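You operate a simulated robot arm through the tools that you are given. There is no shell and no other tool.

The job below is to be done with a simulated robot arm. You get a single attempt, and the scene is never put back.

TASK
Run the pump on the test mat through the job on its sheet.
Fine: rate and volume as on the sheet with that pump's number; let it finish.

It is judged by the outcome, as a careful person would: the job done as asked, and still so three seconds after it is handed in. It fails if anything else is knocked over, pushed out of place, dropped, spilled or broken. Flat cloth is picked up by pressing the open fingertips on it (5 to 10 N) and closing them slowly along it; thin cloth reads only 2 to 8 mm in the jaws.

THE ROBOT
A 7-joint arm with a three-finger gripper, fixed in place. Base frame: the origin is at the foot of the arm, x ahead of it, y to its left, z up; the work surface is at about z = 880. Units: mm, degrees, N and s.
Its first joint turns from -166.0 to 166.0 degrees. Payload 2.69 kg.
Tool frame: the origin (TCP) lies between the finger pads and is the grasp point; the fingertips stand 30 mm ahead of it; z points along the fingers, y is the line along which they close. The gripper opens to 128 mm. The gripper's body begins 117 mm behind the TCP.
Orientation is that of the tool frame in the base frame, as a unit quaternion [x, y, z, w]. With the fingers straight down and closing along the base's y, the tool's x points along the base's -x, its y along +y and its z along -z.

THE INTERFACE
- The arm moves only by the tool move_arm. Its argument "series" is a list of rows, each an object (a shift or turn left out is 0, a gripper value left out holds the last) with "dp": the shift along the tool's x, y, z in mm, a list of three; "angular": the turn, a rotation vector about the tool's x, y, z in degrees, a list of three. In form: [{"dp": [tx, ty, tz], "angular": [wx, wy, wz]}, ...]. A call has 1 to 20 rows; each row shifts and turns the commanded pose from where the row before left it, along the tool's axes as they then stand. "grip" is the closure, from 0 (fully open) to 1 (shut), set as the call begins (left out, the last holds). Each row takes 0.2 s and may step no farther than 50 mm and 8.6 degrees from the row before; otherwise, or with a gripper value out of range, the whole call is refused. Where a pose cannot be reached the arm comes as near as it can. A force on the tool above 40 N (or 10 N above the force at the start of the call, whichever is more), or a blocked arm, ends the call early, and 0.2 s more pass. Each finger halts on what it meets, pressing with about 40 N; the grip force reading is that of the motor and also rises with nothing between the fingers. The clock runs only during rows and for 0.2 s after the last one: add rows that do not move to give the fingers time. The reply holds the time, the measured pose of the TCP, the force on the tool along the base axes, the opening and the grip force, in the units named above and with some noise, with the torque about the TCP (base axes, N m) and any sound that the robot's microphone picked up.
- Cameras (640 x 400 px; columns grow to the right, rows downward): "scene" is fixed at [399.6, -500.8, 1677.5]; the picture's right is [0.86, -0.51, 0.00], its down [-0.30, -0.51, -0.81] and it looks along [0.41, 0.70, -0.59] (base axes); focal length 319 px, centre (320, 200). "wrist" rides on the gripper at [58, 54, -131] in the tool frame; the picture's right is [-0.68, 0.74, 0.00], its down [-0.62, -0.57, -0.55] and it looks along [-0.40, -0.37, 0.84] (tool axes); focal length 234 px, centre (320, 200). There is no depth. A picture from a camera that has moved, and an enlarged one, comes with that camera's place and axes in the base frame and with its lens.
- capture(camera): a new picture of that camera. The clock stands still meanwhile.
- slide_trunk(by): slides the trunk up (or, below 0, down) by that many mm; the arm rides with it, the base frame stays. It gives what a move gives, with no picture.
- zoom(camera, box): a new picture of the part [left, top, right, bottom] of that camera's present view, enlarged. The clock stands still meanwhile.
- job_done(): hands the job in; it is judged then, once.

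Places have to be worked out from the pictures, the camera data and where the tool is seen. Open the gripper and draw the arm clear of the work before you hand the job in, unless the task says otherwise.

The tools are called after "Emit:" by a JSON object that holds its "fn" and its "kwargs". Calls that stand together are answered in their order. move_arm: Moves the arm, as the interface text tells. Its arguments: {"type":"object","properties":{"series":{"type":"array","items":{"type":"object","properties":{"dp":{"type":"array","items":{"type":"number"}},"angular":{"type":"array","items":{"type":"number"}}}}},"grip":{"type":"number"}},"required":["series"]} The other tools are called the same way: slide_trunk (by) slides the trunk up or down; capture (camera) takes a picture; zoom (camera, box) takes an enlarged picture of a part of a camera's view; job_done () hands the job in.

At the start:

```text
clock: 0.0
tool_pos: [570.1, 400.7, 1261.9]
ee_rot: [0.0, 1.0, 0.001, -0.001]
contact_force: [0.1, -0.2, -0.6]
ft_torque: [0.0, -0.01, -0.01]
opening: 128.1
grasp_force: 0.1
trunk travel left (down, up): [-150.0, 200.0]
```

scene: 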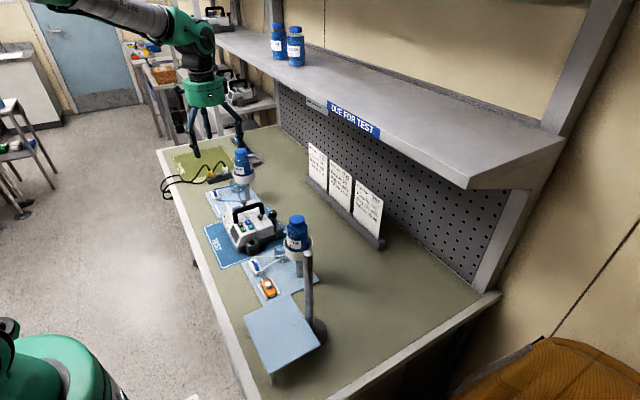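
wrist: 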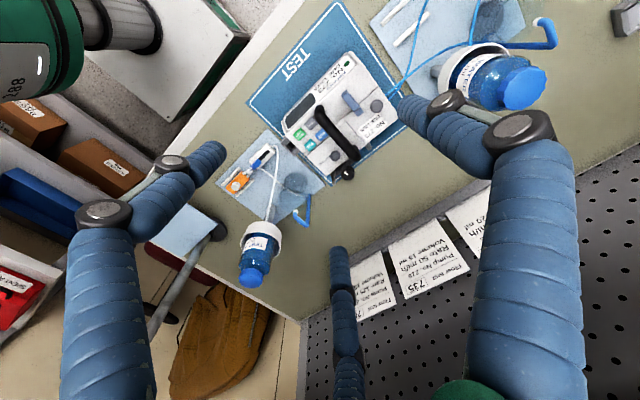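

I'll look closely at the pump on the mat and the sheets before moving anything.

Emit:
{"fn": "zoom", "kwargs": {"camera": "scene", "box": [190, 140, 350, 310]}}

Emit:
{"fn": "zoom", "kwargs": {"camera": "scene", "box": [295, 130, 395, 250]}}

Emit:
{"fn": "zoom", "kwargs": {"camera": "wrist", "box": [220, 20, 420, 200]}}

Emit:
{"fn": "zoom", "kwargs": {"camera": "wrist", "box": [330, 180, 510, 330]}}

```text
2.35 times, centred on (270, 225) of scene
camera zoom: at [399.6, -500.8, 1677.5], right [0.86, -0.51, 0.0], down [-0.3, -0.51, -0.81], along [0.41, 0.7, -0.59], focal length 750 px, centre (438, 141)
```

zoom: 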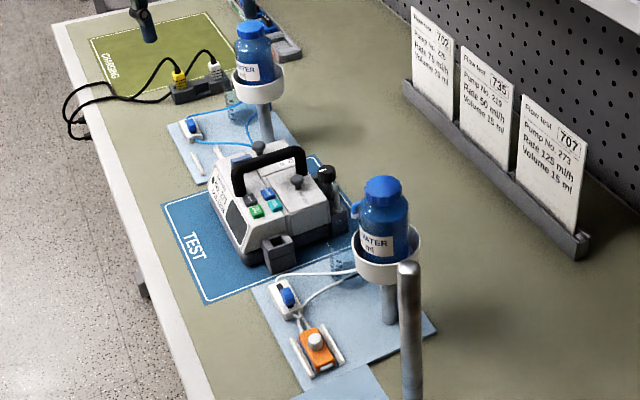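

```text
3.33 times, centred on (345, 190) of scene
camera zoom: at [399.6, -500.8, 1677.5], right [0.86, -0.51, 0.0], down [-0.3, -0.51, -0.81], along [0.41, 0.7, -0.59], focal length 1062 px, centre (237, 233)
```

zoom: 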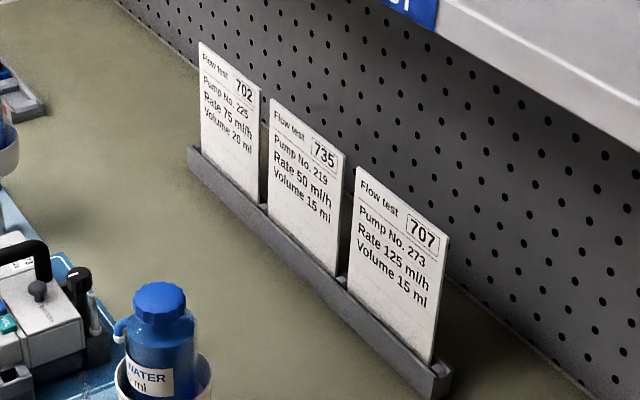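

```text
2.22 times, centred on (320, 110) of wrist
camera zoom: at [511.9, 454.2, 1393.7], right [0.68, 0.74, 0.0], down [0.62, -0.57, 0.55], along [0.4, -0.37, -0.84], focal length 520 px, centre (320, 400)
```

zoom: 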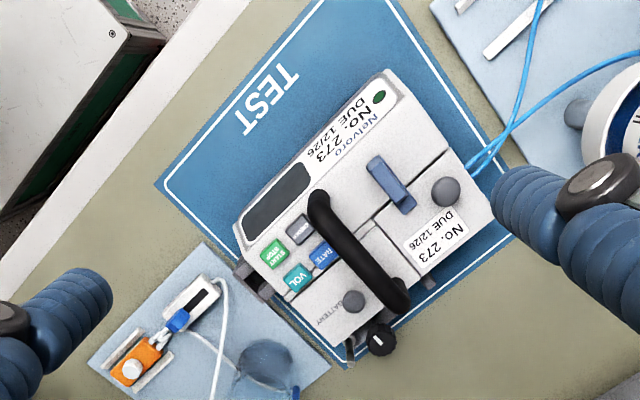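

```text
2.67 times, centred on (420, 255) of wrist
camera zoom: at [511.9, 454.2, 1393.7], right [0.68, 0.74, 0.0], down [0.62, -0.57, 0.55], along [0.4, -0.37, -0.84], focal length 624 px, centre (53, 53)
```

zoom: 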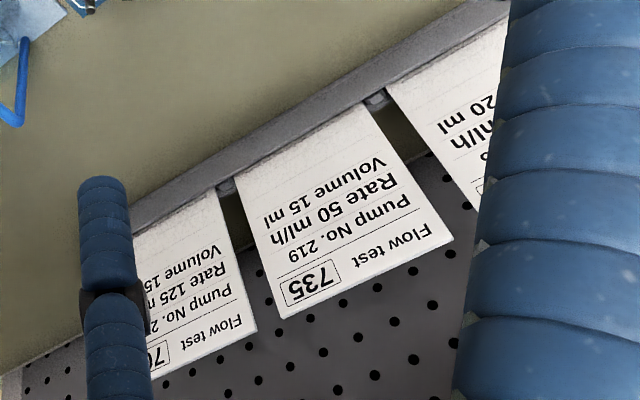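

The mat's pump is No. 273, so its sheet reads 125 ml/h and 15 ml. Next I'll check the keys, display, knob and tubing more closely.

Emit:
{"fn": "zoom", "kwargs": {"camera": "wrist", "box": [270, 50, 410, 190]}}

Emit:
{"fn": "zoom", "kwargs": {"camera": "scene", "box": [220, 190, 290, 260]}}

Emit:
{"fn": "zoom", "kwargs": {"camera": "scene", "box": [150, 130, 280, 220]}}

Emit:
{"fn": "zoom", "kwargs": {"camera": "scene", "box": [240, 210, 330, 310]}}

Emit:
{"fn": "zoom", "kwargs": {"camera": "wrist", "box": [200, 120, 340, 300]}}

Emit:
{"fn": "zoom", "kwargs": {"camera": "wrist", "box": [360, 0, 560, 120]}}

```text
2.86 times, centred on (340, 120) of wrist
camera zoom: at [511.9, 454.2, 1393.7], right [0.68, 0.74, 0.0], down [0.62, -0.57, 0.55], along [0.4, -0.37, -0.84], focal length 669 px, centre (263, 429)
```

zoom: 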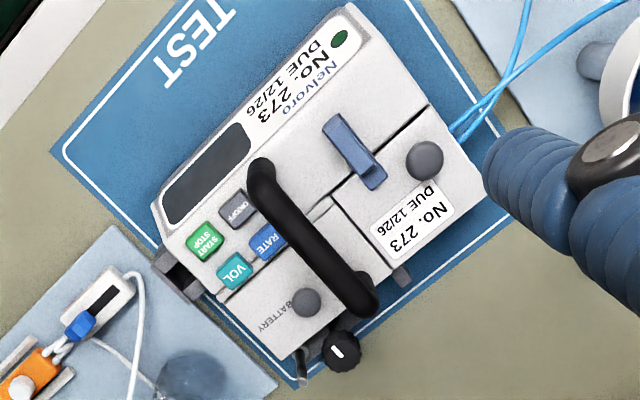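

```text
5.71 times, centred on (255, 225) of scene
camera zoom: at [399.6, -500.8, 1677.5], right [0.86, -0.51, 0.0], down [-0.3, -0.51, -0.81], along [0.41, 0.7, -0.59], focal length 1821 px, centre (691, 57)
```

zoom: 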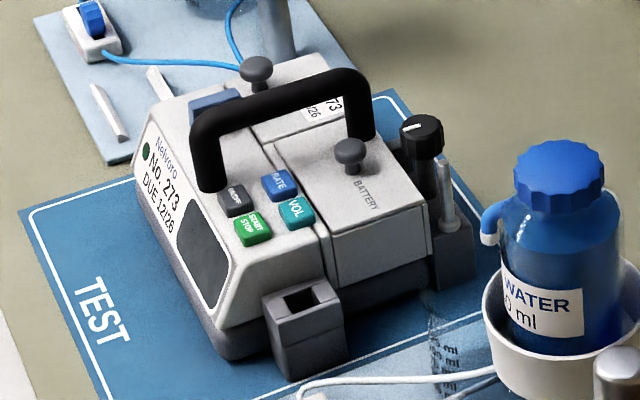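

```text
4.44 times, centred on (215, 175) of scene
camera zoom: at [399.6, -500.8, 1677.5], right [0.86, -0.51, 0.0], down [-0.3, -0.51, -0.81], along [0.41, 0.7, -0.59], focal length 1417 px, centre (787, 311)
```

zoom: 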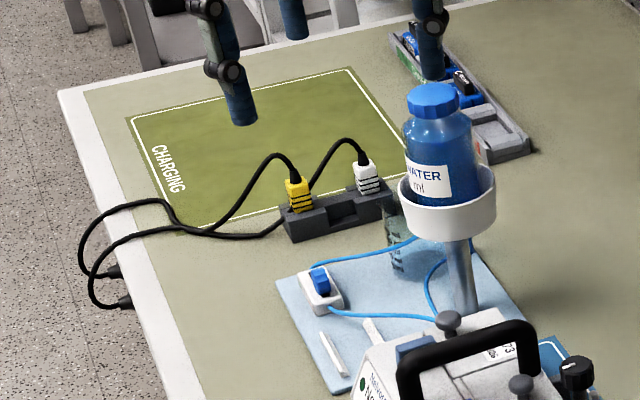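

```text
4.00 times, centred on (285, 260) of scene
camera zoom: at [399.6, -500.8, 1677.5], right [0.86, -0.51, 0.0], down [-0.3, -0.51, -0.81], along [0.41, 0.7, -0.59], focal length 1275 px, centre (460, -40)
```

zoom: 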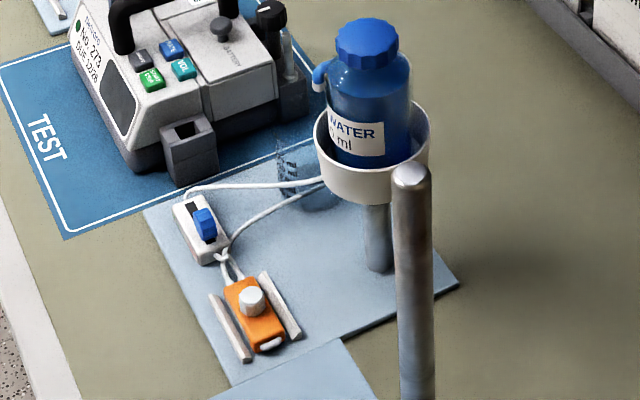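

```text
2.22 times, centred on (270, 210) of wrist
camera zoom: at [511.9, 454.2, 1393.7], right [0.68, 0.74, 0.0], down [0.62, -0.57, 0.55], along [0.4, -0.37, -0.84], focal length 520 px, centre (431, 178)
```

zoom: 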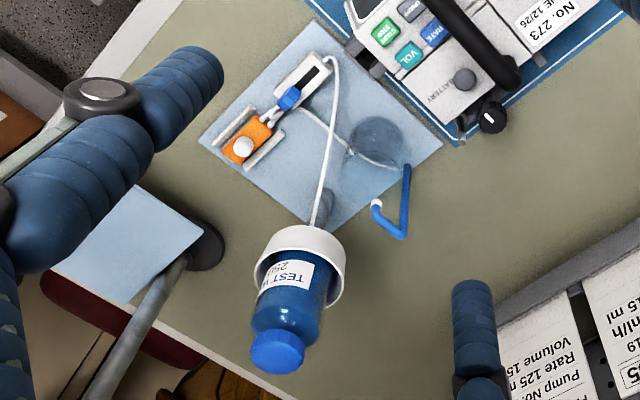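

```text
3.20 times, centred on (460, 60) of wrist
camera zoom: at [511.9, 454.2, 1393.7], right [0.68, 0.74, 0.0], down [0.62, -0.57, 0.55], along [0.4, -0.37, -0.84], focal length 749 px, centre (-128, 648)
```

zoom: 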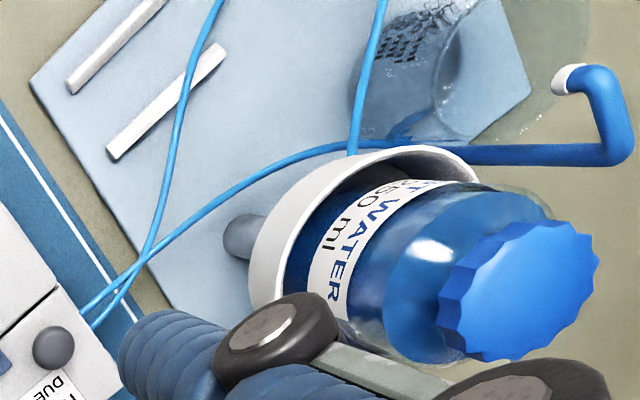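

The blue line already runs into pump 273, while the white set's orange cassette sits in its holder. The screen looks dark, so the pump is probably off. The gripper appears to show three legs, so I'll shut it in free air and see how the fingertips meet.

Emit:
{"fn": "move_arm", "kwargs": {"series": [{}, {}, {}, {}], "grip": 1}}

Emit:
{"fn": "capture", "kwargs": {"camera": "wrist"}}

Emit:
{"fn": "zoom", "kwargs": {"camera": "scene", "box": [160, 60, 260, 160]}}

```text
clock: 1.0
tool_pos: [570.1, 400.7, 1262.3]
ee_rot: [0.0, 1.0, 0.0, 0.0]
contact_force: [0.3, 0.1, -0.5]
ft_torque: [-0.01, -0.03, -0.01]
opening: 2.0
grasp_force: 31.2
trunk travel left (down, up): [-150.0, 200.0]
```

```text
taken
camera wrist: at [511.9, 454.2, 1393.6], right [0.68, 0.74, 0.0], down [0.62, -0.57, 0.55], along [0.4, -0.37, -0.84], focal length 234 px, centre (320, 200)
```

wrist: 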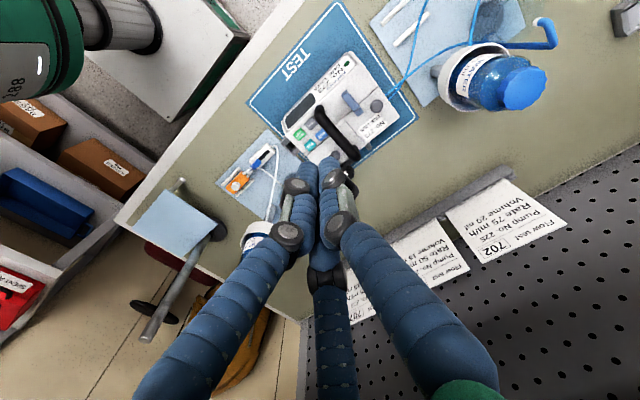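

```text
4.00 times, centred on (210, 110) of scene
camera zoom: at [399.6, -500.8, 1677.5], right [0.86, -0.51, 0.0], down [-0.3, -0.51, -0.81], along [0.41, 0.7, -0.59], focal length 1275 px, centre (760, 560)
```

zoom: 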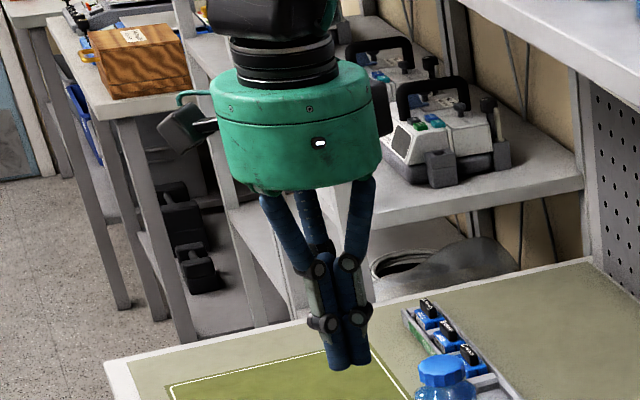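

Shut, the three fingers meet in one small bundle at the TCP. I'll read the keys, dial and clamps at a tighter zoom before choosing where to press.

Emit:
{"fn": "zoom", "kwargs": {"camera": "scene", "box": [226, 205, 258, 240]}}

Emit:
{"fn": "zoom", "kwargs": {"camera": "scene", "box": [252, 198, 292, 250]}}

Emit:
{"fn": "zoom", "kwargs": {"camera": "wrist", "box": [310, 60, 420, 140]}}

Emit:
{"fn": "zoom", "kwargs": {"camera": "scene", "box": [205, 150, 265, 215]}}

```text
11.43 times, centred on (242, 222) of scene
camera zoom: at [399.6, -500.8, 1677.5], right [0.86, -0.51, 0.0], down [-0.3, -0.51, -0.81], along [0.41, 0.7, -0.59], focal length 3643 px, centre (1211, -57)
```

zoom: 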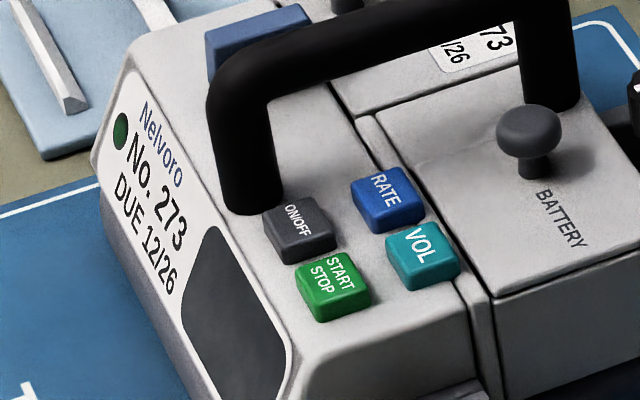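

```text
7.69 times, centred on (272, 224) of scene
camera zoom: at [399.6, -500.8, 1677.5], right [0.86, -0.51, 0.0], down [-0.3, -0.51, -0.81], along [0.41, 0.7, -0.59], focal length 2452 px, centre (689, 15)
```

zoom: 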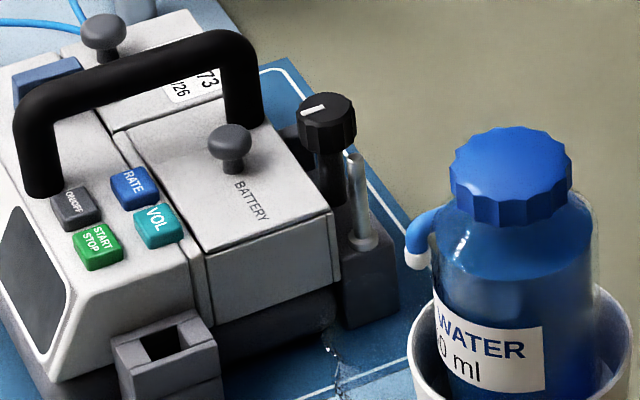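

```text
5.00 times, centred on (365, 100) of wrist
camera zoom: at [511.9, 454.2, 1393.6], right [0.68, 0.74, 0.0], down [0.62, -0.57, 0.55], along [0.4, -0.37, -0.84], focal length 1171 px, centre (95, 700)
```

zoom: 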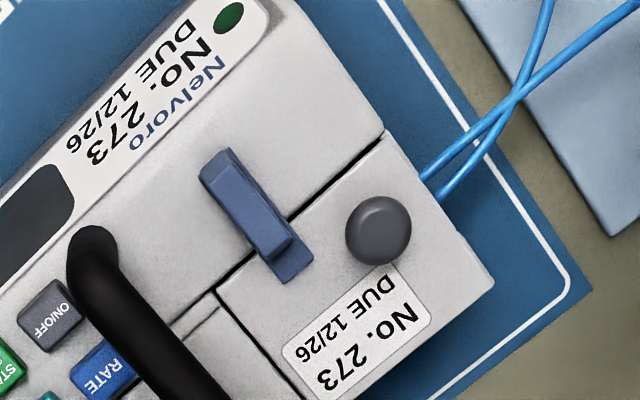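

```text
6.15 times, centred on (235, 182) of scene
camera zoom: at [399.6, -500.8, 1677.5], right [0.86, -0.51, 0.0], down [-0.3, -0.51, -0.81], along [0.41, 0.7, -0.59], focal length 1962 px, centre (843, 308)
```

zoom: 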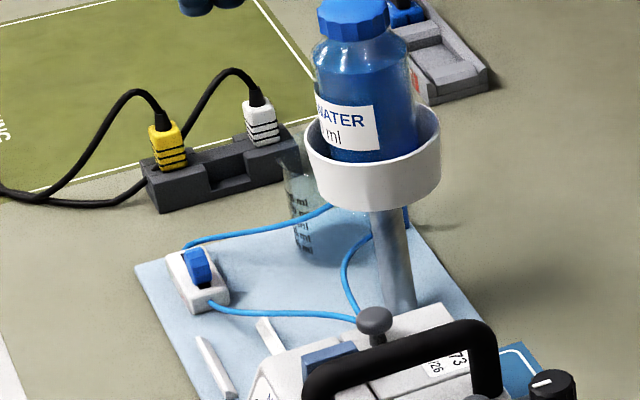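

I'll compare the two slide clamps, and also look at the beakers, the rod by the dial and the power and battery parts.

Emit:
{"fn": "zoom", "kwargs": {"camera": "scene", "box": [208, 184, 240, 206]}}

Emit:
{"fn": "zoom", "kwargs": {"camera": "scene", "box": [244, 250, 280, 302]}}

Emit:
{"fn": "zoom", "kwargs": {"camera": "wrist", "box": [370, 0, 500, 80]}}

Emit:
{"fn": "zoom", "kwargs": {"camera": "scene", "box": [225, 120, 275, 170]}}

Emit:
{"fn": "zoom", "kwargs": {"camera": "scene", "box": [255, 5, 345, 75]}}

Emit:
{"fn": "zoom", "kwargs": {"camera": "scene", "box": [296, 85, 396, 145]}}

```text
16.00 times, centred on (224, 195) of scene
camera zoom: at [399.6, -500.8, 1677.5], right [0.86, -0.51, 0.0], down [-0.3, -0.51, -0.81], along [0.41, 0.7, -0.59], focal length 5100 px, centre (1856, 280)
```

zoom: 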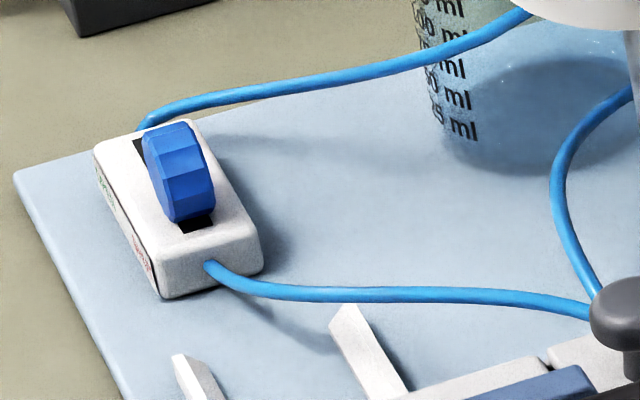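

```text
7.69 times, centred on (262, 276) of scene
camera zoom: at [399.6, -500.8, 1677.5], right [0.86, -0.51, 0.0], down [-0.3, -0.51, -0.81], along [0.41, 0.7, -0.59], focal length 2452 px, centre (766, -385)
```

zoom: 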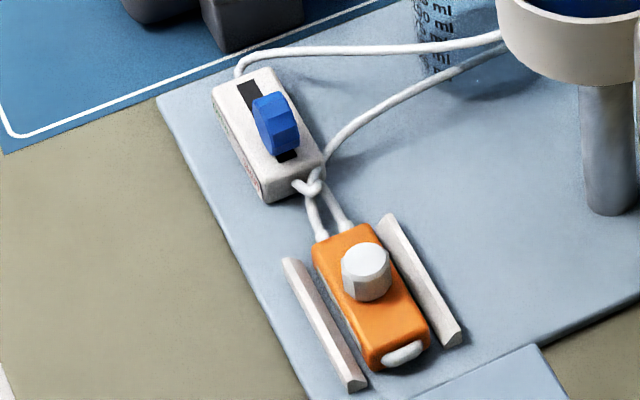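

```text
4.92 times, centred on (435, 40) of wrist
camera zoom: at [511.9, 454.2, 1393.6], right [0.68, 0.74, 0.0], down [0.62, -0.57, 0.55], along [0.4, -0.37, -0.84], focal length 1153 px, centre (-246, 988)
```

zoom: 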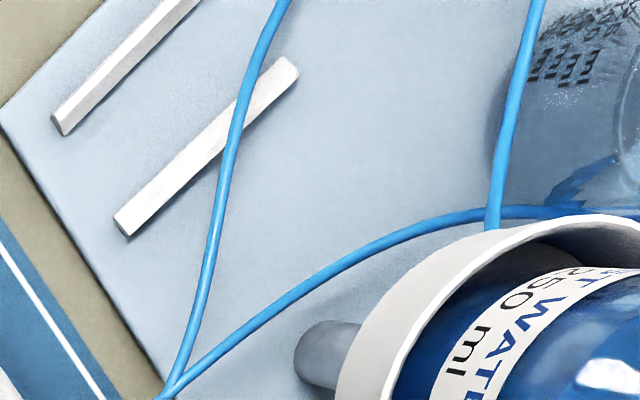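

```text
8.00 times, centred on (250, 145) of scene
camera zoom: at [399.6, -500.8, 1677.5], right [0.86, -0.51, 0.0], down [-0.3, -0.51, -0.81], along [0.41, 0.7, -0.59], focal length 2550 px, centre (880, 640)
```

zoom: 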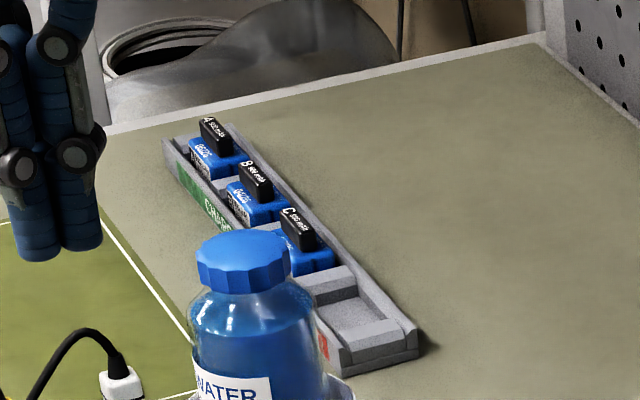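

```text
5.71 times, centred on (300, 40) of scene
camera zoom: at [399.6, -500.8, 1677.5], right [0.86, -0.51, 0.0], down [-0.3, -0.51, -0.81], along [0.41, 0.7, -0.59], focal length 1821 px, centre (434, 1114)
```

zoom: 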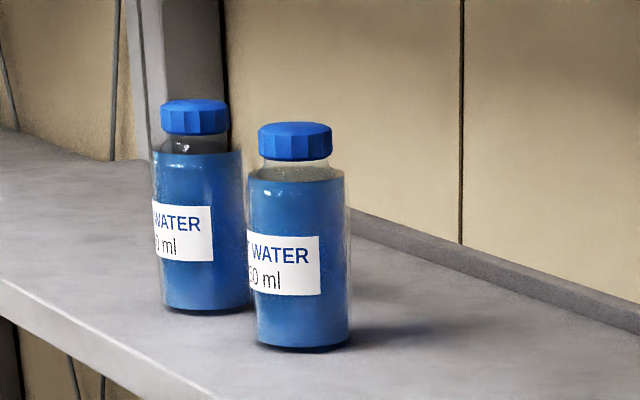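

```text
6.40 times, centred on (346, 115) of scene
camera zoom: at [399.6, -500.8, 1677.5], right [0.86, -0.51, 0.0], down [-0.3, -0.51, -0.81], along [0.41, 0.7, -0.59], focal length 2040 px, centre (154, 744)
```

zoom: 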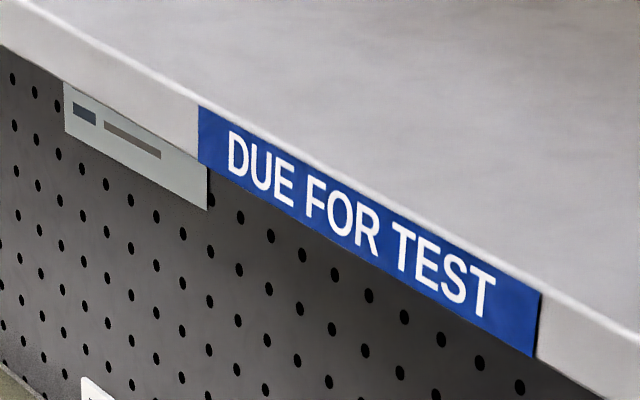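

The clamps carry a green mark at the far end and a red mark at the near end. I need to know which end the blue line's roller is at, so I'll zoom harder on both.

Emit:
{"fn": "zoom", "kwargs": {"camera": "scene", "box": [211, 188, 223, 202]}}

Emit:
{"fn": "zoom", "kwargs": {"camera": "scene", "box": [246, 256, 266, 280]}}

Emit:
{"fn": "zoom", "kwargs": {"camera": "wrist", "box": [220, 130, 300, 200]}}

Emit:
{"fn": "zoom", "kwargs": {"camera": "scene", "box": [260, 205, 285, 245]}}

```text
16.00 times, centred on (217, 195) of scene
camera zoom: at [399.6, -500.8, 1677.5], right [0.86, -0.51, 0.0], down [-0.3, -0.51, -0.81], along [0.41, 0.7, -0.59], focal length 5100 px, centre (1968, 280)
```

zoom: 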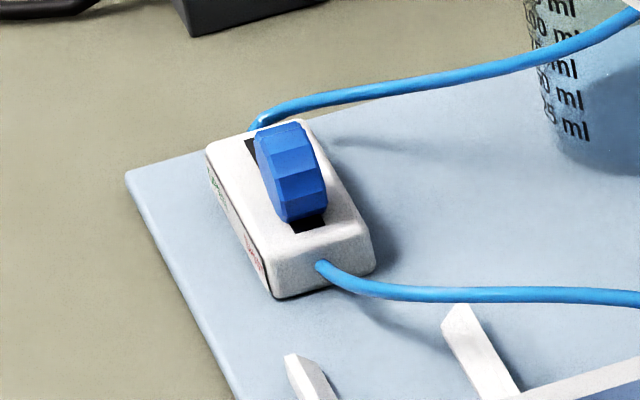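

```text
16.00 times, centred on (256, 268) of scene
camera zoom: at [399.6, -500.8, 1677.5], right [0.86, -0.51, 0.0], down [-0.3, -0.51, -0.81], along [0.41, 0.7, -0.59], focal length 5100 px, centre (1344, -888)
```

zoom: 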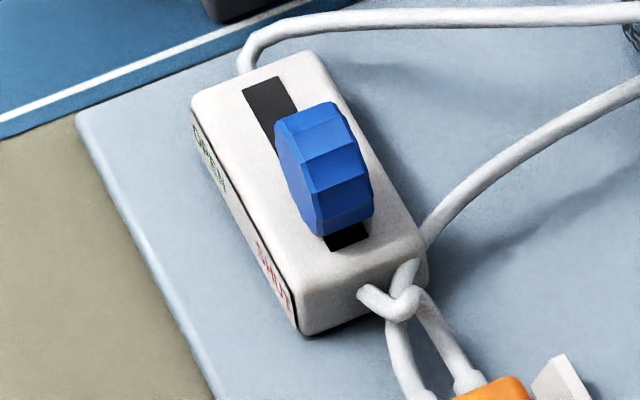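

```text
5.71 times, centred on (260, 165) of wrist
camera zoom: at [511.9, 454.2, 1393.6], right [0.68, 0.74, 0.0], down [0.62, -0.57, 0.55], along [0.4, -0.37, -0.84], focal length 1338 px, centre (663, 400)
```

zoom: 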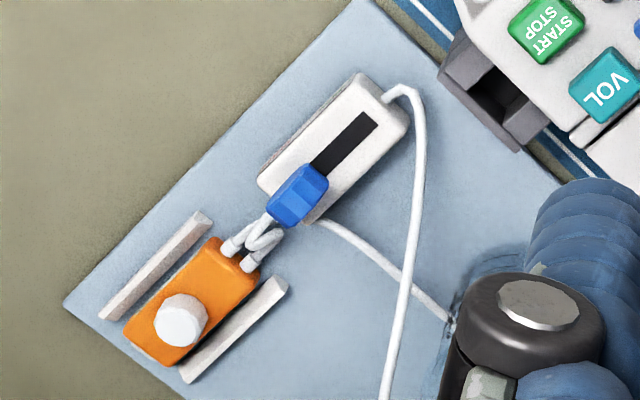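

```text
10.00 times, centred on (272, 225) of scene
camera zoom: at [399.6, -500.8, 1677.5], right [0.86, -0.51, 0.0], down [-0.3, -0.51, -0.81], along [0.41, 0.7, -0.59], focal length 3187 px, centre (795, -50)
```

zoom: 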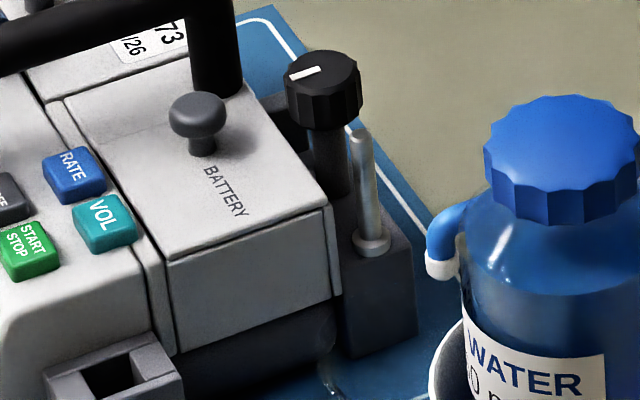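

The white set is clearly SHUT, but the blue one isn't clear from this angle. I'll move the wrist camera over the blue clamp near (607, 677), staying at z ≈ 1262, well above the bottle top at about 1090.

Emit:
{"fn": "move_arm", "kwargs": {"series": [{"dp": [-19, 44, 0]}, {"dp": [-19, 44, 0]}, {"dp": [-19, 44, 0]}, {"dp": [-19, 44, 0]}, {"dp": [-19, 44, 0]}, {}]}}

Emit:
{"fn": "capture", "kwargs": {"camera": "wrist"}}

```text
clock: 2.4
tool_pos: [667.7, 622.2, 1261.7]
ee_rot: [-0.002, 1.0, -0.001, 0.001]
contact_force: [-0.1, 0.1, 0.1]
ft_torque: [-0.11, 0.03, -0.01]
opening: 2.0
grasp_force: 31.2
trunk travel left (down, up): [-150.0, 200.0]
```

```text
taken
camera wrist: at [607.9, 675.5, 1392.7], right [0.68, 0.74, 0.0], down [0.62, -0.56, 0.55], along [0.4, -0.37, -0.84], focal length 234 px, centre (320, 200)
```

wrist: 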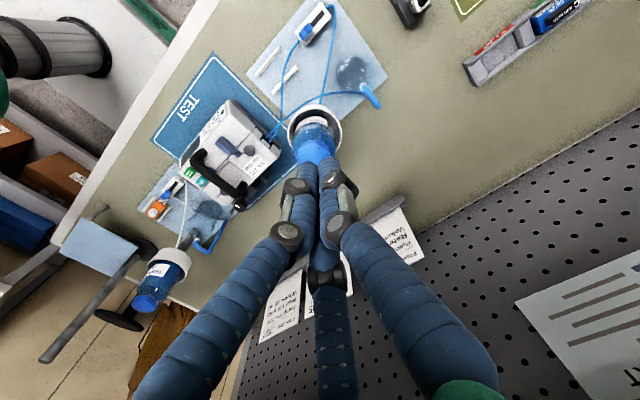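

Good view. I'll zoom on the blue clamp, the panel at lower right that might be an instruction plate, and the pump.

Emit:
{"fn": "zoom", "kwargs": {"camera": "wrist", "box": [280, 0, 350, 60]}}

Emit:
{"fn": "zoom", "kwargs": {"camera": "wrist", "box": [500, 230, 640, 400]}}

Emit:
{"fn": "zoom", "kwargs": {"camera": "wrist", "box": [170, 90, 300, 220]}}

Emit:
{"fn": "zoom", "kwargs": {"camera": "wrist", "box": [240, 0, 400, 120]}}

```text
6.67 times, centred on (315, 30) of wrist
camera zoom: at [607.9, 675.5, 1392.7], right [0.68, 0.74, 0.0], down [0.62, -0.56, 0.55], along [0.4, -0.37, -0.84], focal length 1561 px, centre (353, 1333)
```

zoom: 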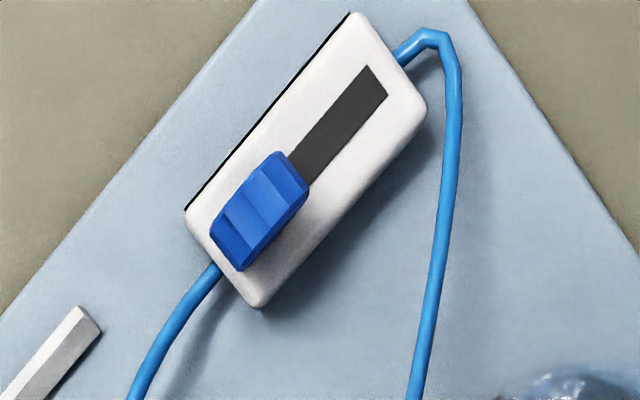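

```text
2.35 times, centred on (570, 315) of wrist
camera zoom: at [607.9, 675.5, 1392.7], right [0.68, 0.74, 0.0], down [0.62, -0.56, 0.55], along [0.4, -0.37, -0.84], focal length 551 px, centre (-268, -71)
```

zoom: 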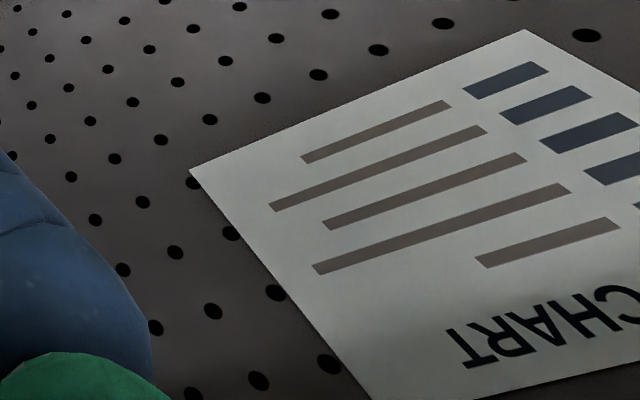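

```text
3.08 times, centred on (235, 155) of wrist
camera zoom: at [607.9, 675.5, 1392.7], right [0.68, 0.74, 0.0], down [0.62, -0.56, 0.55], along [0.4, -0.37, -0.84], focal length 720 px, centre (582, 338)
```

zoom: 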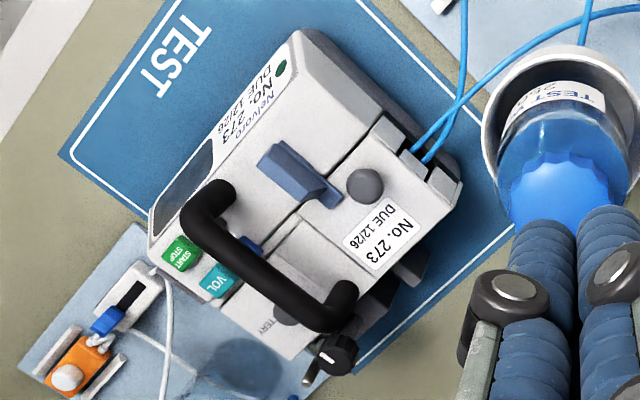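

```text
3.33 times, centred on (320, 60) of wrist
camera zoom: at [607.9, 675.5, 1392.7], right [0.68, 0.74, 0.0], down [0.62, -0.56, 0.55], along [0.4, -0.37, -0.84], focal length 781 px, centre (320, 667)
```

zoom: 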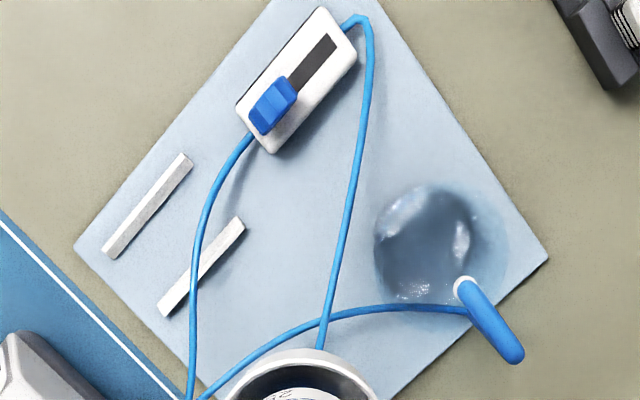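

Seen from above, the blue line's roller is at the near, SHUT end, so it has to be slid along +y to OPEN before the pump runs. I put the roller at about (574, 670) with its top near z = 921 and the block top near 901. I'll come down beside it on the -y side, stopping high enough to check.

Emit:
{"fn": "move_arm", "kwargs": {"series": [{"dp": [31, 4, 0]}, {"dp": [31, 4, 0]}, {"dp": [31, 4, 0]}, {"dp": [0, 0, 42]}, {"dp": [0, 0, 42]}, {"dp": [0, 0, 42]}, {"dp": [0, 0, 42]}, {"dp": [0, 0, 42]}, {"dp": [0, 0, 40]}, {}]}}

Emit:
{"fn": "capture", "kwargs": {"camera": "wrist"}}

Emit:
{"fn": "zoom", "kwargs": {"camera": "scene", "box": [190, 140, 250, 210]}}

```text
clock: 4.6
tool_pos: [571.6, 633.0, 1011.6]
ee_rot: [0.0, 1.0, 0.001, 0.0]
contact_force: [0.5, -0.4, -0.2]
ft_torque: [-0.03, 0.06, -0.02]
opening: 2.3
grasp_force: 32.1
trunk travel left (down, up): [-150.0, 200.0]
```

```text
taken
camera wrist: at [513.5, 685.9, 1143.6], right [0.68, 0.74, 0.0], down [0.62, -0.56, 0.55], along [0.4, -0.37, -0.84], focal length 234 px, centre (320, 200)
```

wrist: 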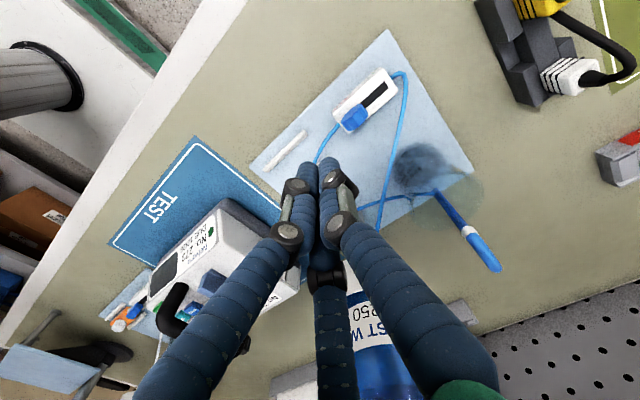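

```text
5.71 times, centred on (220, 175) of scene
camera zoom: at [399.6, -500.8, 1677.5], right [0.86, -0.51, 0.0], down [-0.3, -0.51, -0.81], along [0.41, 0.7, -0.59], focal length 1821 px, centre (891, 343)
```

zoom: 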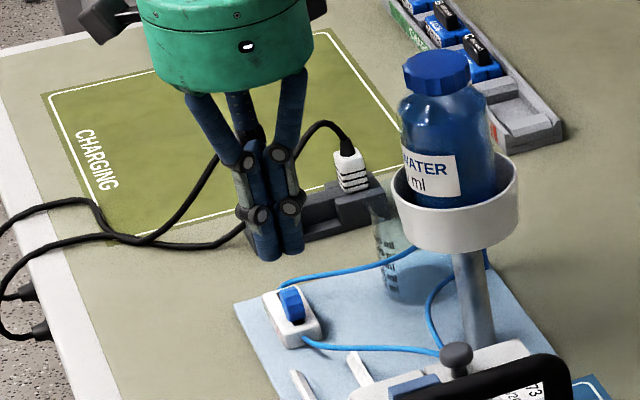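

The fingers are clear above the tray. I'll zoom on the clamp from here to fix the roller's position better.

Emit:
{"fn": "zoom", "kwargs": {"camera": "wrist", "box": [310, 50, 430, 170]}}

```text
3.33 times, centred on (370, 110) of wrist
camera zoom: at [513.5, 685.9, 1143.6], right [0.68, 0.74, 0.0], down [0.62, -0.56, 0.55], along [0.4, -0.37, -0.84], focal length 781 px, centre (153, 500)
```

zoom: 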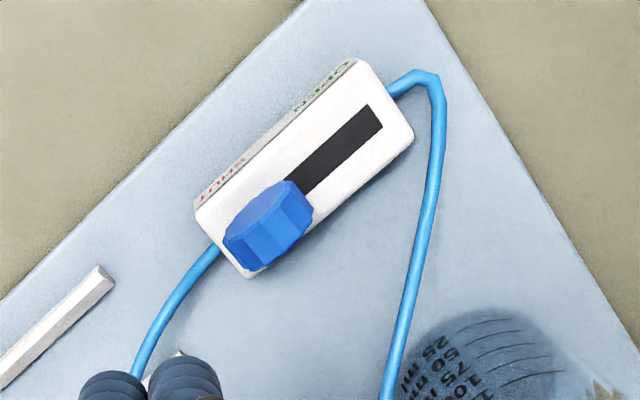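

The roller centre is about (575, 672) and the slot ends at about y = 712. I'll come down on its -y side so the tips are at about z = 909, clear of the block and tubing, then push slowly in +y.

Emit:
{"fn": "move_arm", "kwargs": {"series": [{"dp": [-3, 0, 25]}, {"dp": [0, 0, 25]}, {"dp": [0, 0, 15]}, {"dp": [0, 0, 7]}, {}, {"dp": [0, 4, 0]}, {"dp": [0, 4, 0]}, {"dp": [0, 4, 0]}, {}]}}

Emit:
{"fn": "capture", "kwargs": {"camera": "wrist"}}

Emit:
{"fn": "zoom", "kwargs": {"camera": "scene", "box": [200, 170, 240, 210]}}

```text
clock: 6.6
tool_pos: [575.7, 646.4, 941.5]
ee_rot: [0.0, 1.0, 0.0, 0.001]
contact_force: [0.5, -1.1, 0.3]
ft_torque: [-0.02, 0.02, -0.03]
opening: 2.0
grasp_force: 31.9
trunk travel left (down, up): [-150.0, 200.0]
```

```text
taken
camera wrist: at [515.8, 698.5, 1071.7], right [0.68, 0.74, 0.0], down [0.62, -0.56, 0.55], along [0.4, -0.37, -0.84], focal length 234 px, centre (320, 200)
```

wrist: 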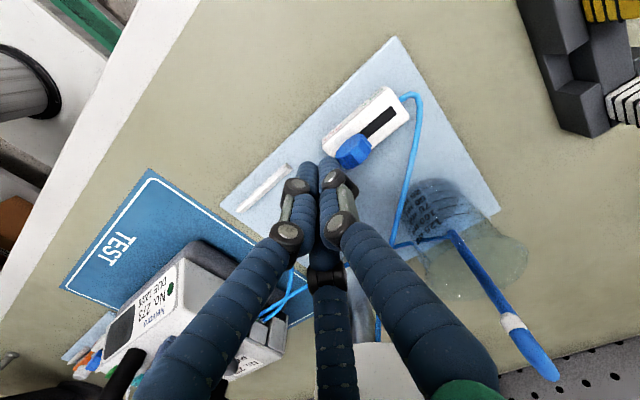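

```text
10.00 times, centred on (220, 190) of scene
camera zoom: at [399.6, -500.8, 1677.5], right [0.86, -0.51, 0.0], down [-0.3, -0.51, -0.81], along [0.41, 0.7, -0.59], focal length 3187 px, centre (1320, 300)
```

zoom: 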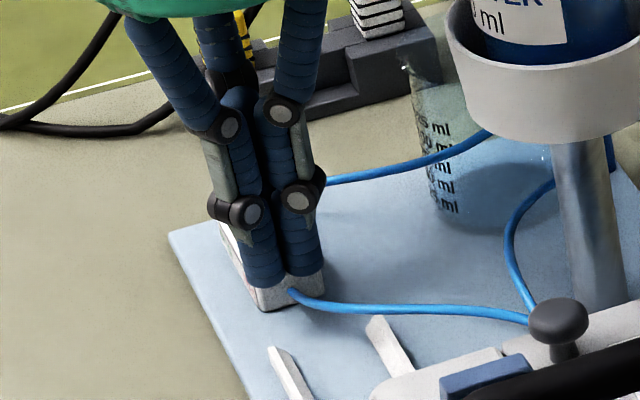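

The tips are just behind the roller with hardly any force. I'll push +y slowly; the call stops itself if the force climbs.

Emit:
{"fn": "move_arm", "kwargs": {"series": [{"dp": [0, 4, 0]}, {"dp": [0, 4, 0]}, {"dp": [0, 4, 0]}, {"dp": [0, 4, 0]}, {}]}}

Emit:
{"fn": "zoom", "kwargs": {"camera": "wrist", "box": [300, 70, 430, 190]}}

```text
clock: 7.8
tool_pos: [576.8, 661.9, 940.1]
ee_rot: [0.0, 1.0, 0.0, 0.0]
contact_force: [-0.3, 0.4, -0.2]
ft_torque: [-0.02, -0.03, 0.0]
opening: 2.1
grasp_force: 31.2
trunk travel left (down, up): [-150.0, 200.0]
```

```text
3.33 times, centred on (365, 130) of wrist
camera zoom: at [516.8, 714.6, 1071.8], right [0.68, 0.74, 0.0], down [0.62, -0.56, 0.55], along [0.4, -0.37, -0.84], focal length 781 px, centre (170, 433)
```

zoom: 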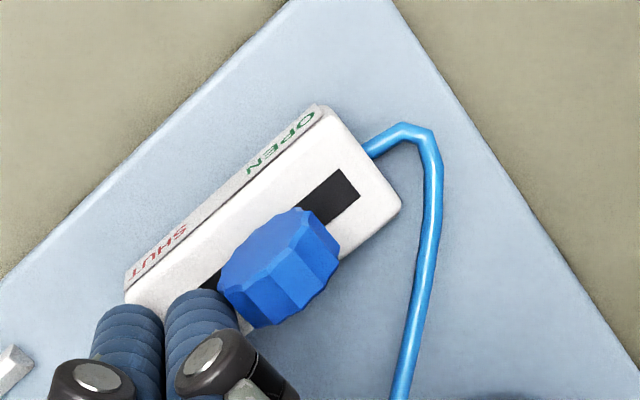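

The roller is sliding toward OPEN, and the block and tray haven't shifted. I'll carry on to the end of its travel.

Emit:
{"fn": "move_arm", "kwargs": {"series": [{"dp": [0, 4, 0]}, {"dp": [0, 4, 0]}, {"dp": [0, 3, 0]}, {"dp": [0, 3, 0]}, {"dp": [0, 2, 0]}, {}]}}

Emit:
{"fn": "zoom", "kwargs": {"camera": "wrist", "box": [300, 70, 430, 190]}}

```text
clock: 9.2
tool_pos: [575.0, 676.4, 939.5]
ee_rot: [0.0, 1.0, -0.001, 0.0]
contact_force: [1.1, -11.7, 0.4]
ft_torque: [-0.3, 0.04, -0.03]
opening: 2.1
grasp_force: 30.6
trunk travel left (down, up): [-150.0, 200.0]
```

```text
3.33 times, centred on (365, 130) of wrist
camera zoom: at [516.6, 729.6, 1071.2], right [0.68, 0.74, 0.0], down [0.62, -0.56, 0.55], along [0.4, -0.37, -0.84], focal length 781 px, centre (170, 433)
```

zoom: 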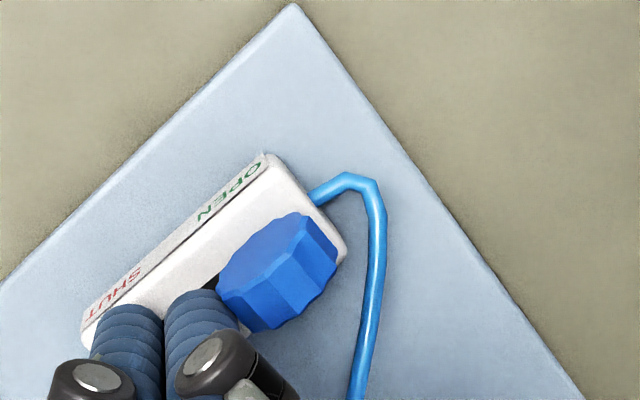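

The roller is at the OPEN end stop, with an 11.7 N push against it. I'll back off, lift clear, move to above the -x side of the pump, and open the gripper so a single fingertip can press the keys.

Emit:
{"fn": "move_arm", "kwargs": {"series": [{"dp": [0, -6, 0]}, {"dp": [0, -4, -10]}, {"dp": [0, 0, -45]}, {"dp": [0, 0, -45]}, {"dp": [0, 0, -45]}, {"dp": [0, 0, -45]}, {"dp": [0, 0, -20]}, {"dp": [9, -43, 0]}, {"dp": [9, -43, 0]}, {"dp": [9, -43, 0]}, {"dp": [9, -43, 0]}, {"dp": [9, -43, 0]}, {"dp": [9, -43, 0]}, {"dp": [9, -42, 0]}, {}]}}

Emit:
{"fn": "zoom", "kwargs": {"camera": "scene", "box": [205, 185, 235, 207]}}

Emit:
{"fn": "capture", "kwargs": {"camera": "wrist"}}

```text
clock: 12.4
tool_pos: [512.8, 366.0, 1150.9]
ee_rot: [0.0, 1.0, -0.001, 0.001]
contact_force: [-0.4, -0.5, 0.4]
ft_torque: [0.05, 0.03, -0.04]
opening: 1.9
grasp_force: 31.8
trunk travel left (down, up): [-150.0, 200.0]
```

```text
16.00 times, centred on (220, 196) of scene
camera zoom: at [399.6, -500.8, 1677.5], right [0.86, -0.51, 0.0], down [-0.3, -0.51, -0.81], along [0.41, 0.7, -0.59], focal length 5100 px, centre (1920, 264)
```

zoom: 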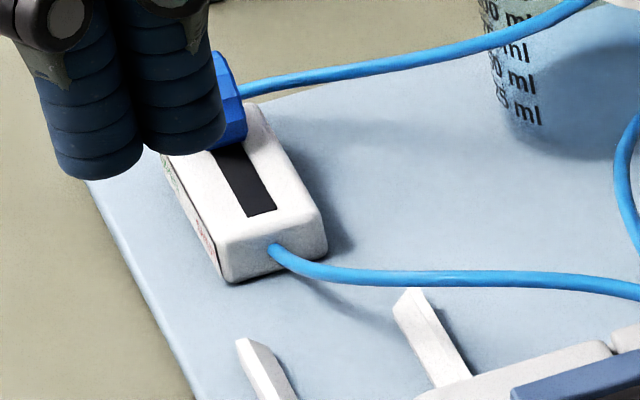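

```text
taken
camera wrist: at [454.2, 419.3, 1282.6], right [0.68, 0.74, 0.0], down [0.62, -0.57, 0.55], along [0.4, -0.37, -0.84], focal length 234 px, centre (320, 200)
```

wrist: 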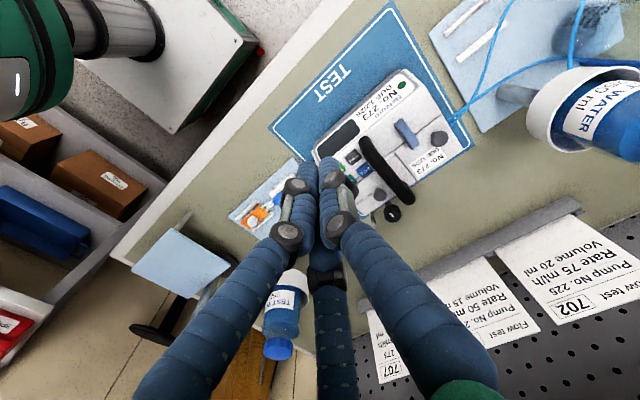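

The clamp stayed OPEN. I'll zoom the wrist camera on the pump from here to refine the key, handle and dial positions.

Emit:
{"fn": "zoom", "kwargs": {"camera": "wrist", "box": [310, 80, 450, 230]}}

Emit:
{"fn": "zoom", "kwargs": {"camera": "wrist", "box": [305, 110, 385, 180]}}

```text
2.67 times, centred on (380, 155) of wrist
camera zoom: at [454.2, 419.3, 1282.6], right [0.68, 0.74, 0.0], down [0.62, -0.57, 0.55], along [0.4, -0.37, -0.84], focal length 624 px, centre (160, 320)
```

zoom: 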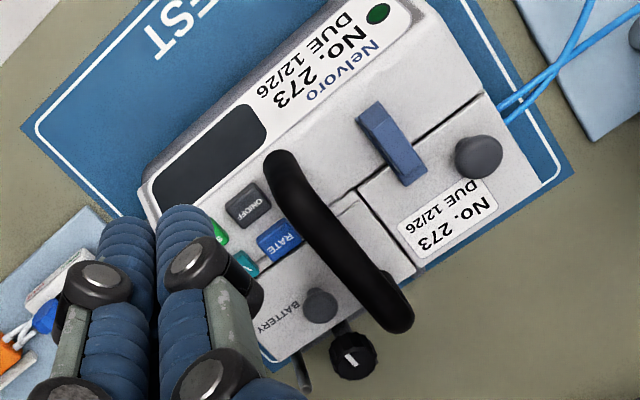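

```text
5.71 times, centred on (345, 145) of wrist
camera zoom: at [454.2, 419.3, 1282.6], right [0.68, 0.74, 0.0], down [0.62, -0.57, 0.55], along [0.4, -0.37, -0.84], focal length 1338 px, centre (177, 514)
```

zoom: 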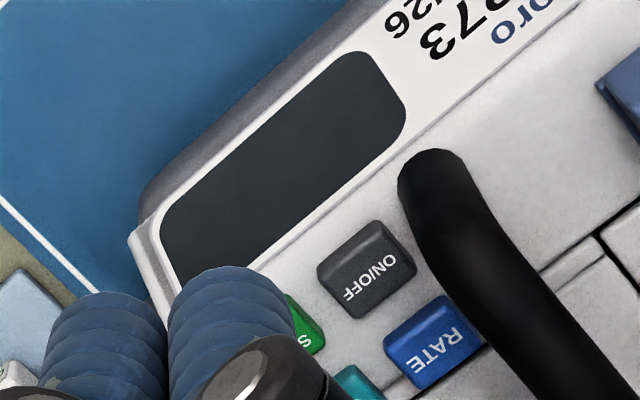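

The ON/OFF key is at about (584, 365, 963). The handle runs along y ≈ 390, from x ≈ 572 to 671, with its top near 1005. I'll open the gripper up here and turn the tool about 95° so one finger points to +x, leaving the other two hanging off the front of the pump.

Emit:
{"fn": "move_arm", "kwargs": {"series": [{"angular": [0, 0, 8.6]}, {"angular": [0, 0, 8.6]}, {"angular": [0, 0, 8.6]}, {"angular": [0, 0, 8.6]}, {"angular": [0, 0, 8.6]}, {"angular": [0, 0, 8.6]}, {"angular": [0, 0, 8.6]}, {"angular": [0, 0, 8.6]}, {"angular": [0, 0, 8.6]}, {"angular": [0, 0, 8.6]}, {"angular": [0, 0, 8.6]}, {}, {}], "grip": 0}}

Emit:
{"fn": "capture", "kwargs": {"camera": "wrist"}}

Emit:
{"fn": "zoom", "kwargs": {"camera": "scene", "box": [160, 110, 310, 260]}}

```text
clock: 15.2
tool_pos: [514.3, 368.1, 1150.7]
ee_rot: [0.735, 0.678, -0.001, 0.001]
contact_force: [0.4, 0.0, 0.6]
ft_torque: [-0.03, 0.03, -0.02]
opening: 127.9
grasp_force: 0.0
trunk travel left (down, up): [-150.0, 200.0]
```

```text
taken
camera wrist: at [570.9, 420.6, 1282.0], right [0.68, -0.73, 0.0], down [-0.61, -0.57, 0.55], along [-0.4, -0.37, -0.84], focal length 234 px, centre (320, 200)
```

wrist: 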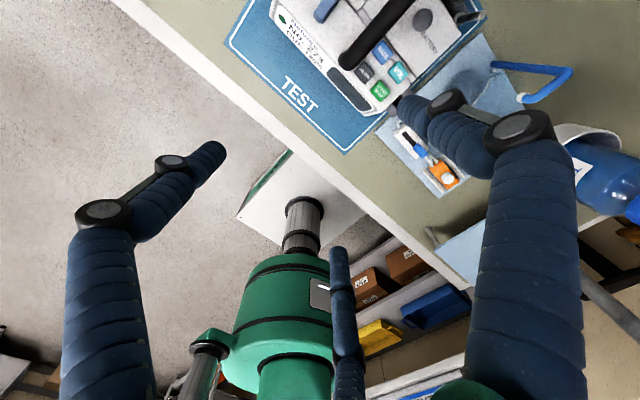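

```text
2.67 times, centred on (235, 185) of scene
camera zoom: at [399.6, -500.8, 1677.5], right [0.86, -0.51, 0.0], down [-0.3, -0.51, -0.81], along [0.41, 0.7, -0.59], focal length 850 px, centre (547, 240)
```

zoom: 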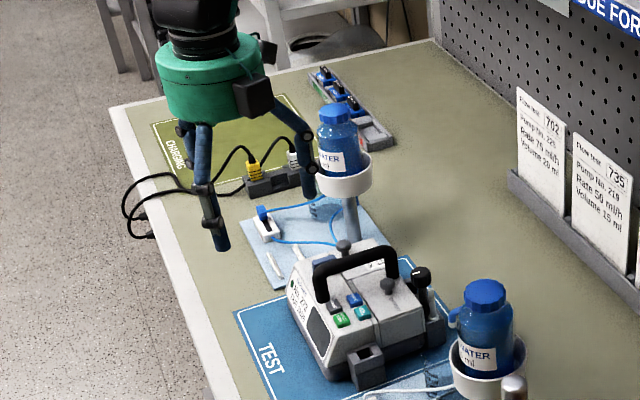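

The tool pose is good: the +x finger's tip should be straight above ON/OFF at about (584, 362). I'll lower to about 20 mm above the keys and check alignment.

Emit:
{"fn": "move_arm", "kwargs": {"series": [{"dp": [0, 0, 40]}, {"dp": [0, 0, 40]}, {"dp": [0, 0, 30]}, {"dp": [0, 0, 22]}, {}]}}

Emit:
{"fn": "capture", "kwargs": {"camera": "wrist"}}

Emit:
{"fn": "zoom", "kwargs": {"camera": "scene", "box": [215, 180, 275, 250]}}

```text
clock: 16.4
tool_pos: [513.4, 367.2, 1019.6]
ee_rot: [0.735, 0.678, 0.0, 0.0]
contact_force: [-0.1, -0.1, -0.2]
ft_torque: [-0.01, 0.01, 0.03]
opening: 127.9
grasp_force: 0.0
trunk travel left (down, up): [-150.0, 200.0]
```

```text
taken
camera wrist: at [571.7, 420.4, 1151.0], right [0.68, -0.73, 0.0], down [-0.61, -0.57, 0.55], along [-0.4, -0.37, -0.84], focal length 234 px, centre (320, 200)
```

wrist: 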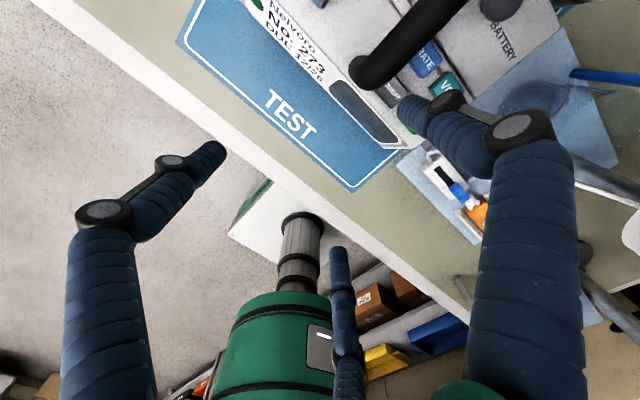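

```text
5.71 times, centred on (245, 215) of scene
camera zoom: at [399.6, -500.8, 1677.5], right [0.86, -0.51, 0.0], down [-0.3, -0.51, -0.81], along [0.41, 0.7, -0.59], focal length 1821 px, centre (749, 114)
```

zoom: 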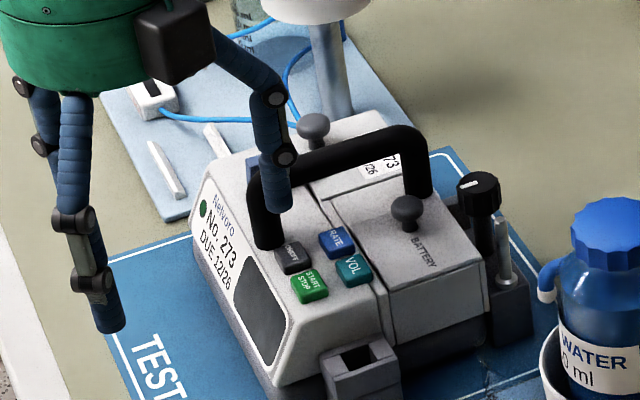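

The tip is about 25 mm above ON/OFF, which I now put at (586, 363). I'll shift about 3 mm, lower to just above it, then step down in 2 mm moves.

Emit:
{"fn": "move_arm", "kwargs": {"series": [{"dp": [1.7, 2.8, 5]}, {"dp": [0, 0, 8]}, {"dp": [0, 0, 4]}, {"dp": [0, 0, 2]}, {"dp": [0, 0, 2]}, {}]}}

Emit:
{"fn": "zoom", "kwargs": {"camera": "scene", "box": [223, 205, 253, 240]}}

```text
clock: 17.8
tool_pos: [516.4, 368.7, 998.0]
ee_rot: [0.735, 0.678, -0.001, 0.0]
contact_force: [-0.1, -0.1, 0.0]
ft_torque: [0.04, 0.03, -0.02]
opening: 127.8
grasp_force: 0.0
trunk travel left (down, up): [-150.0, 200.0]
```

```text
11.43 times, centred on (238, 222) of scene
camera zoom: at [399.6, -500.8, 1677.5], right [0.86, -0.51, 0.0], down [-0.3, -0.51, -0.81], along [0.41, 0.7, -0.59], focal length 3643 px, centre (1257, -57)
```

zoom: 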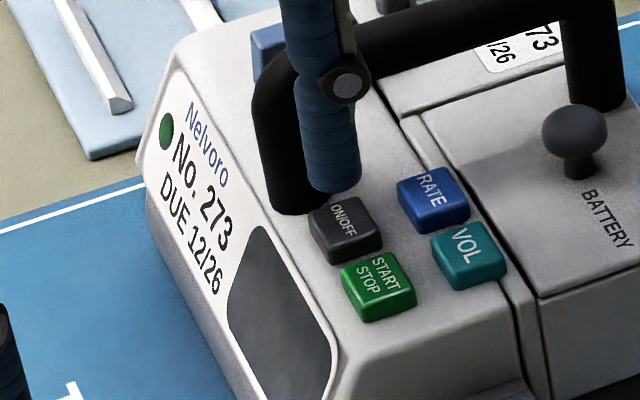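

The tip is still about 12 mm above the key, since it reaches a little less far when open. I'll check the lateral alignment with the wrist camera.

Emit:
{"fn": "zoom", "kwargs": {"camera": "wrist", "box": [350, 50, 470, 140]}}

```text
4.44 times, centred on (410, 95) of wrist
camera zoom: at [573.7, 421.6, 1129.5], right [0.68, -0.73, 0.0], down [-0.61, -0.57, 0.55], along [-0.4, -0.37, -0.84], focal length 1041 px, centre (-80, 667)
```

zoom: 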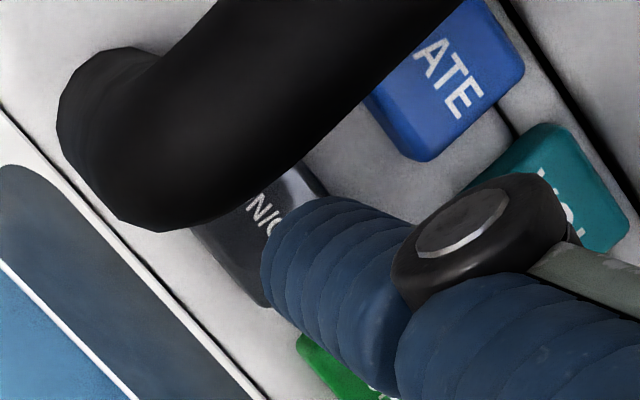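

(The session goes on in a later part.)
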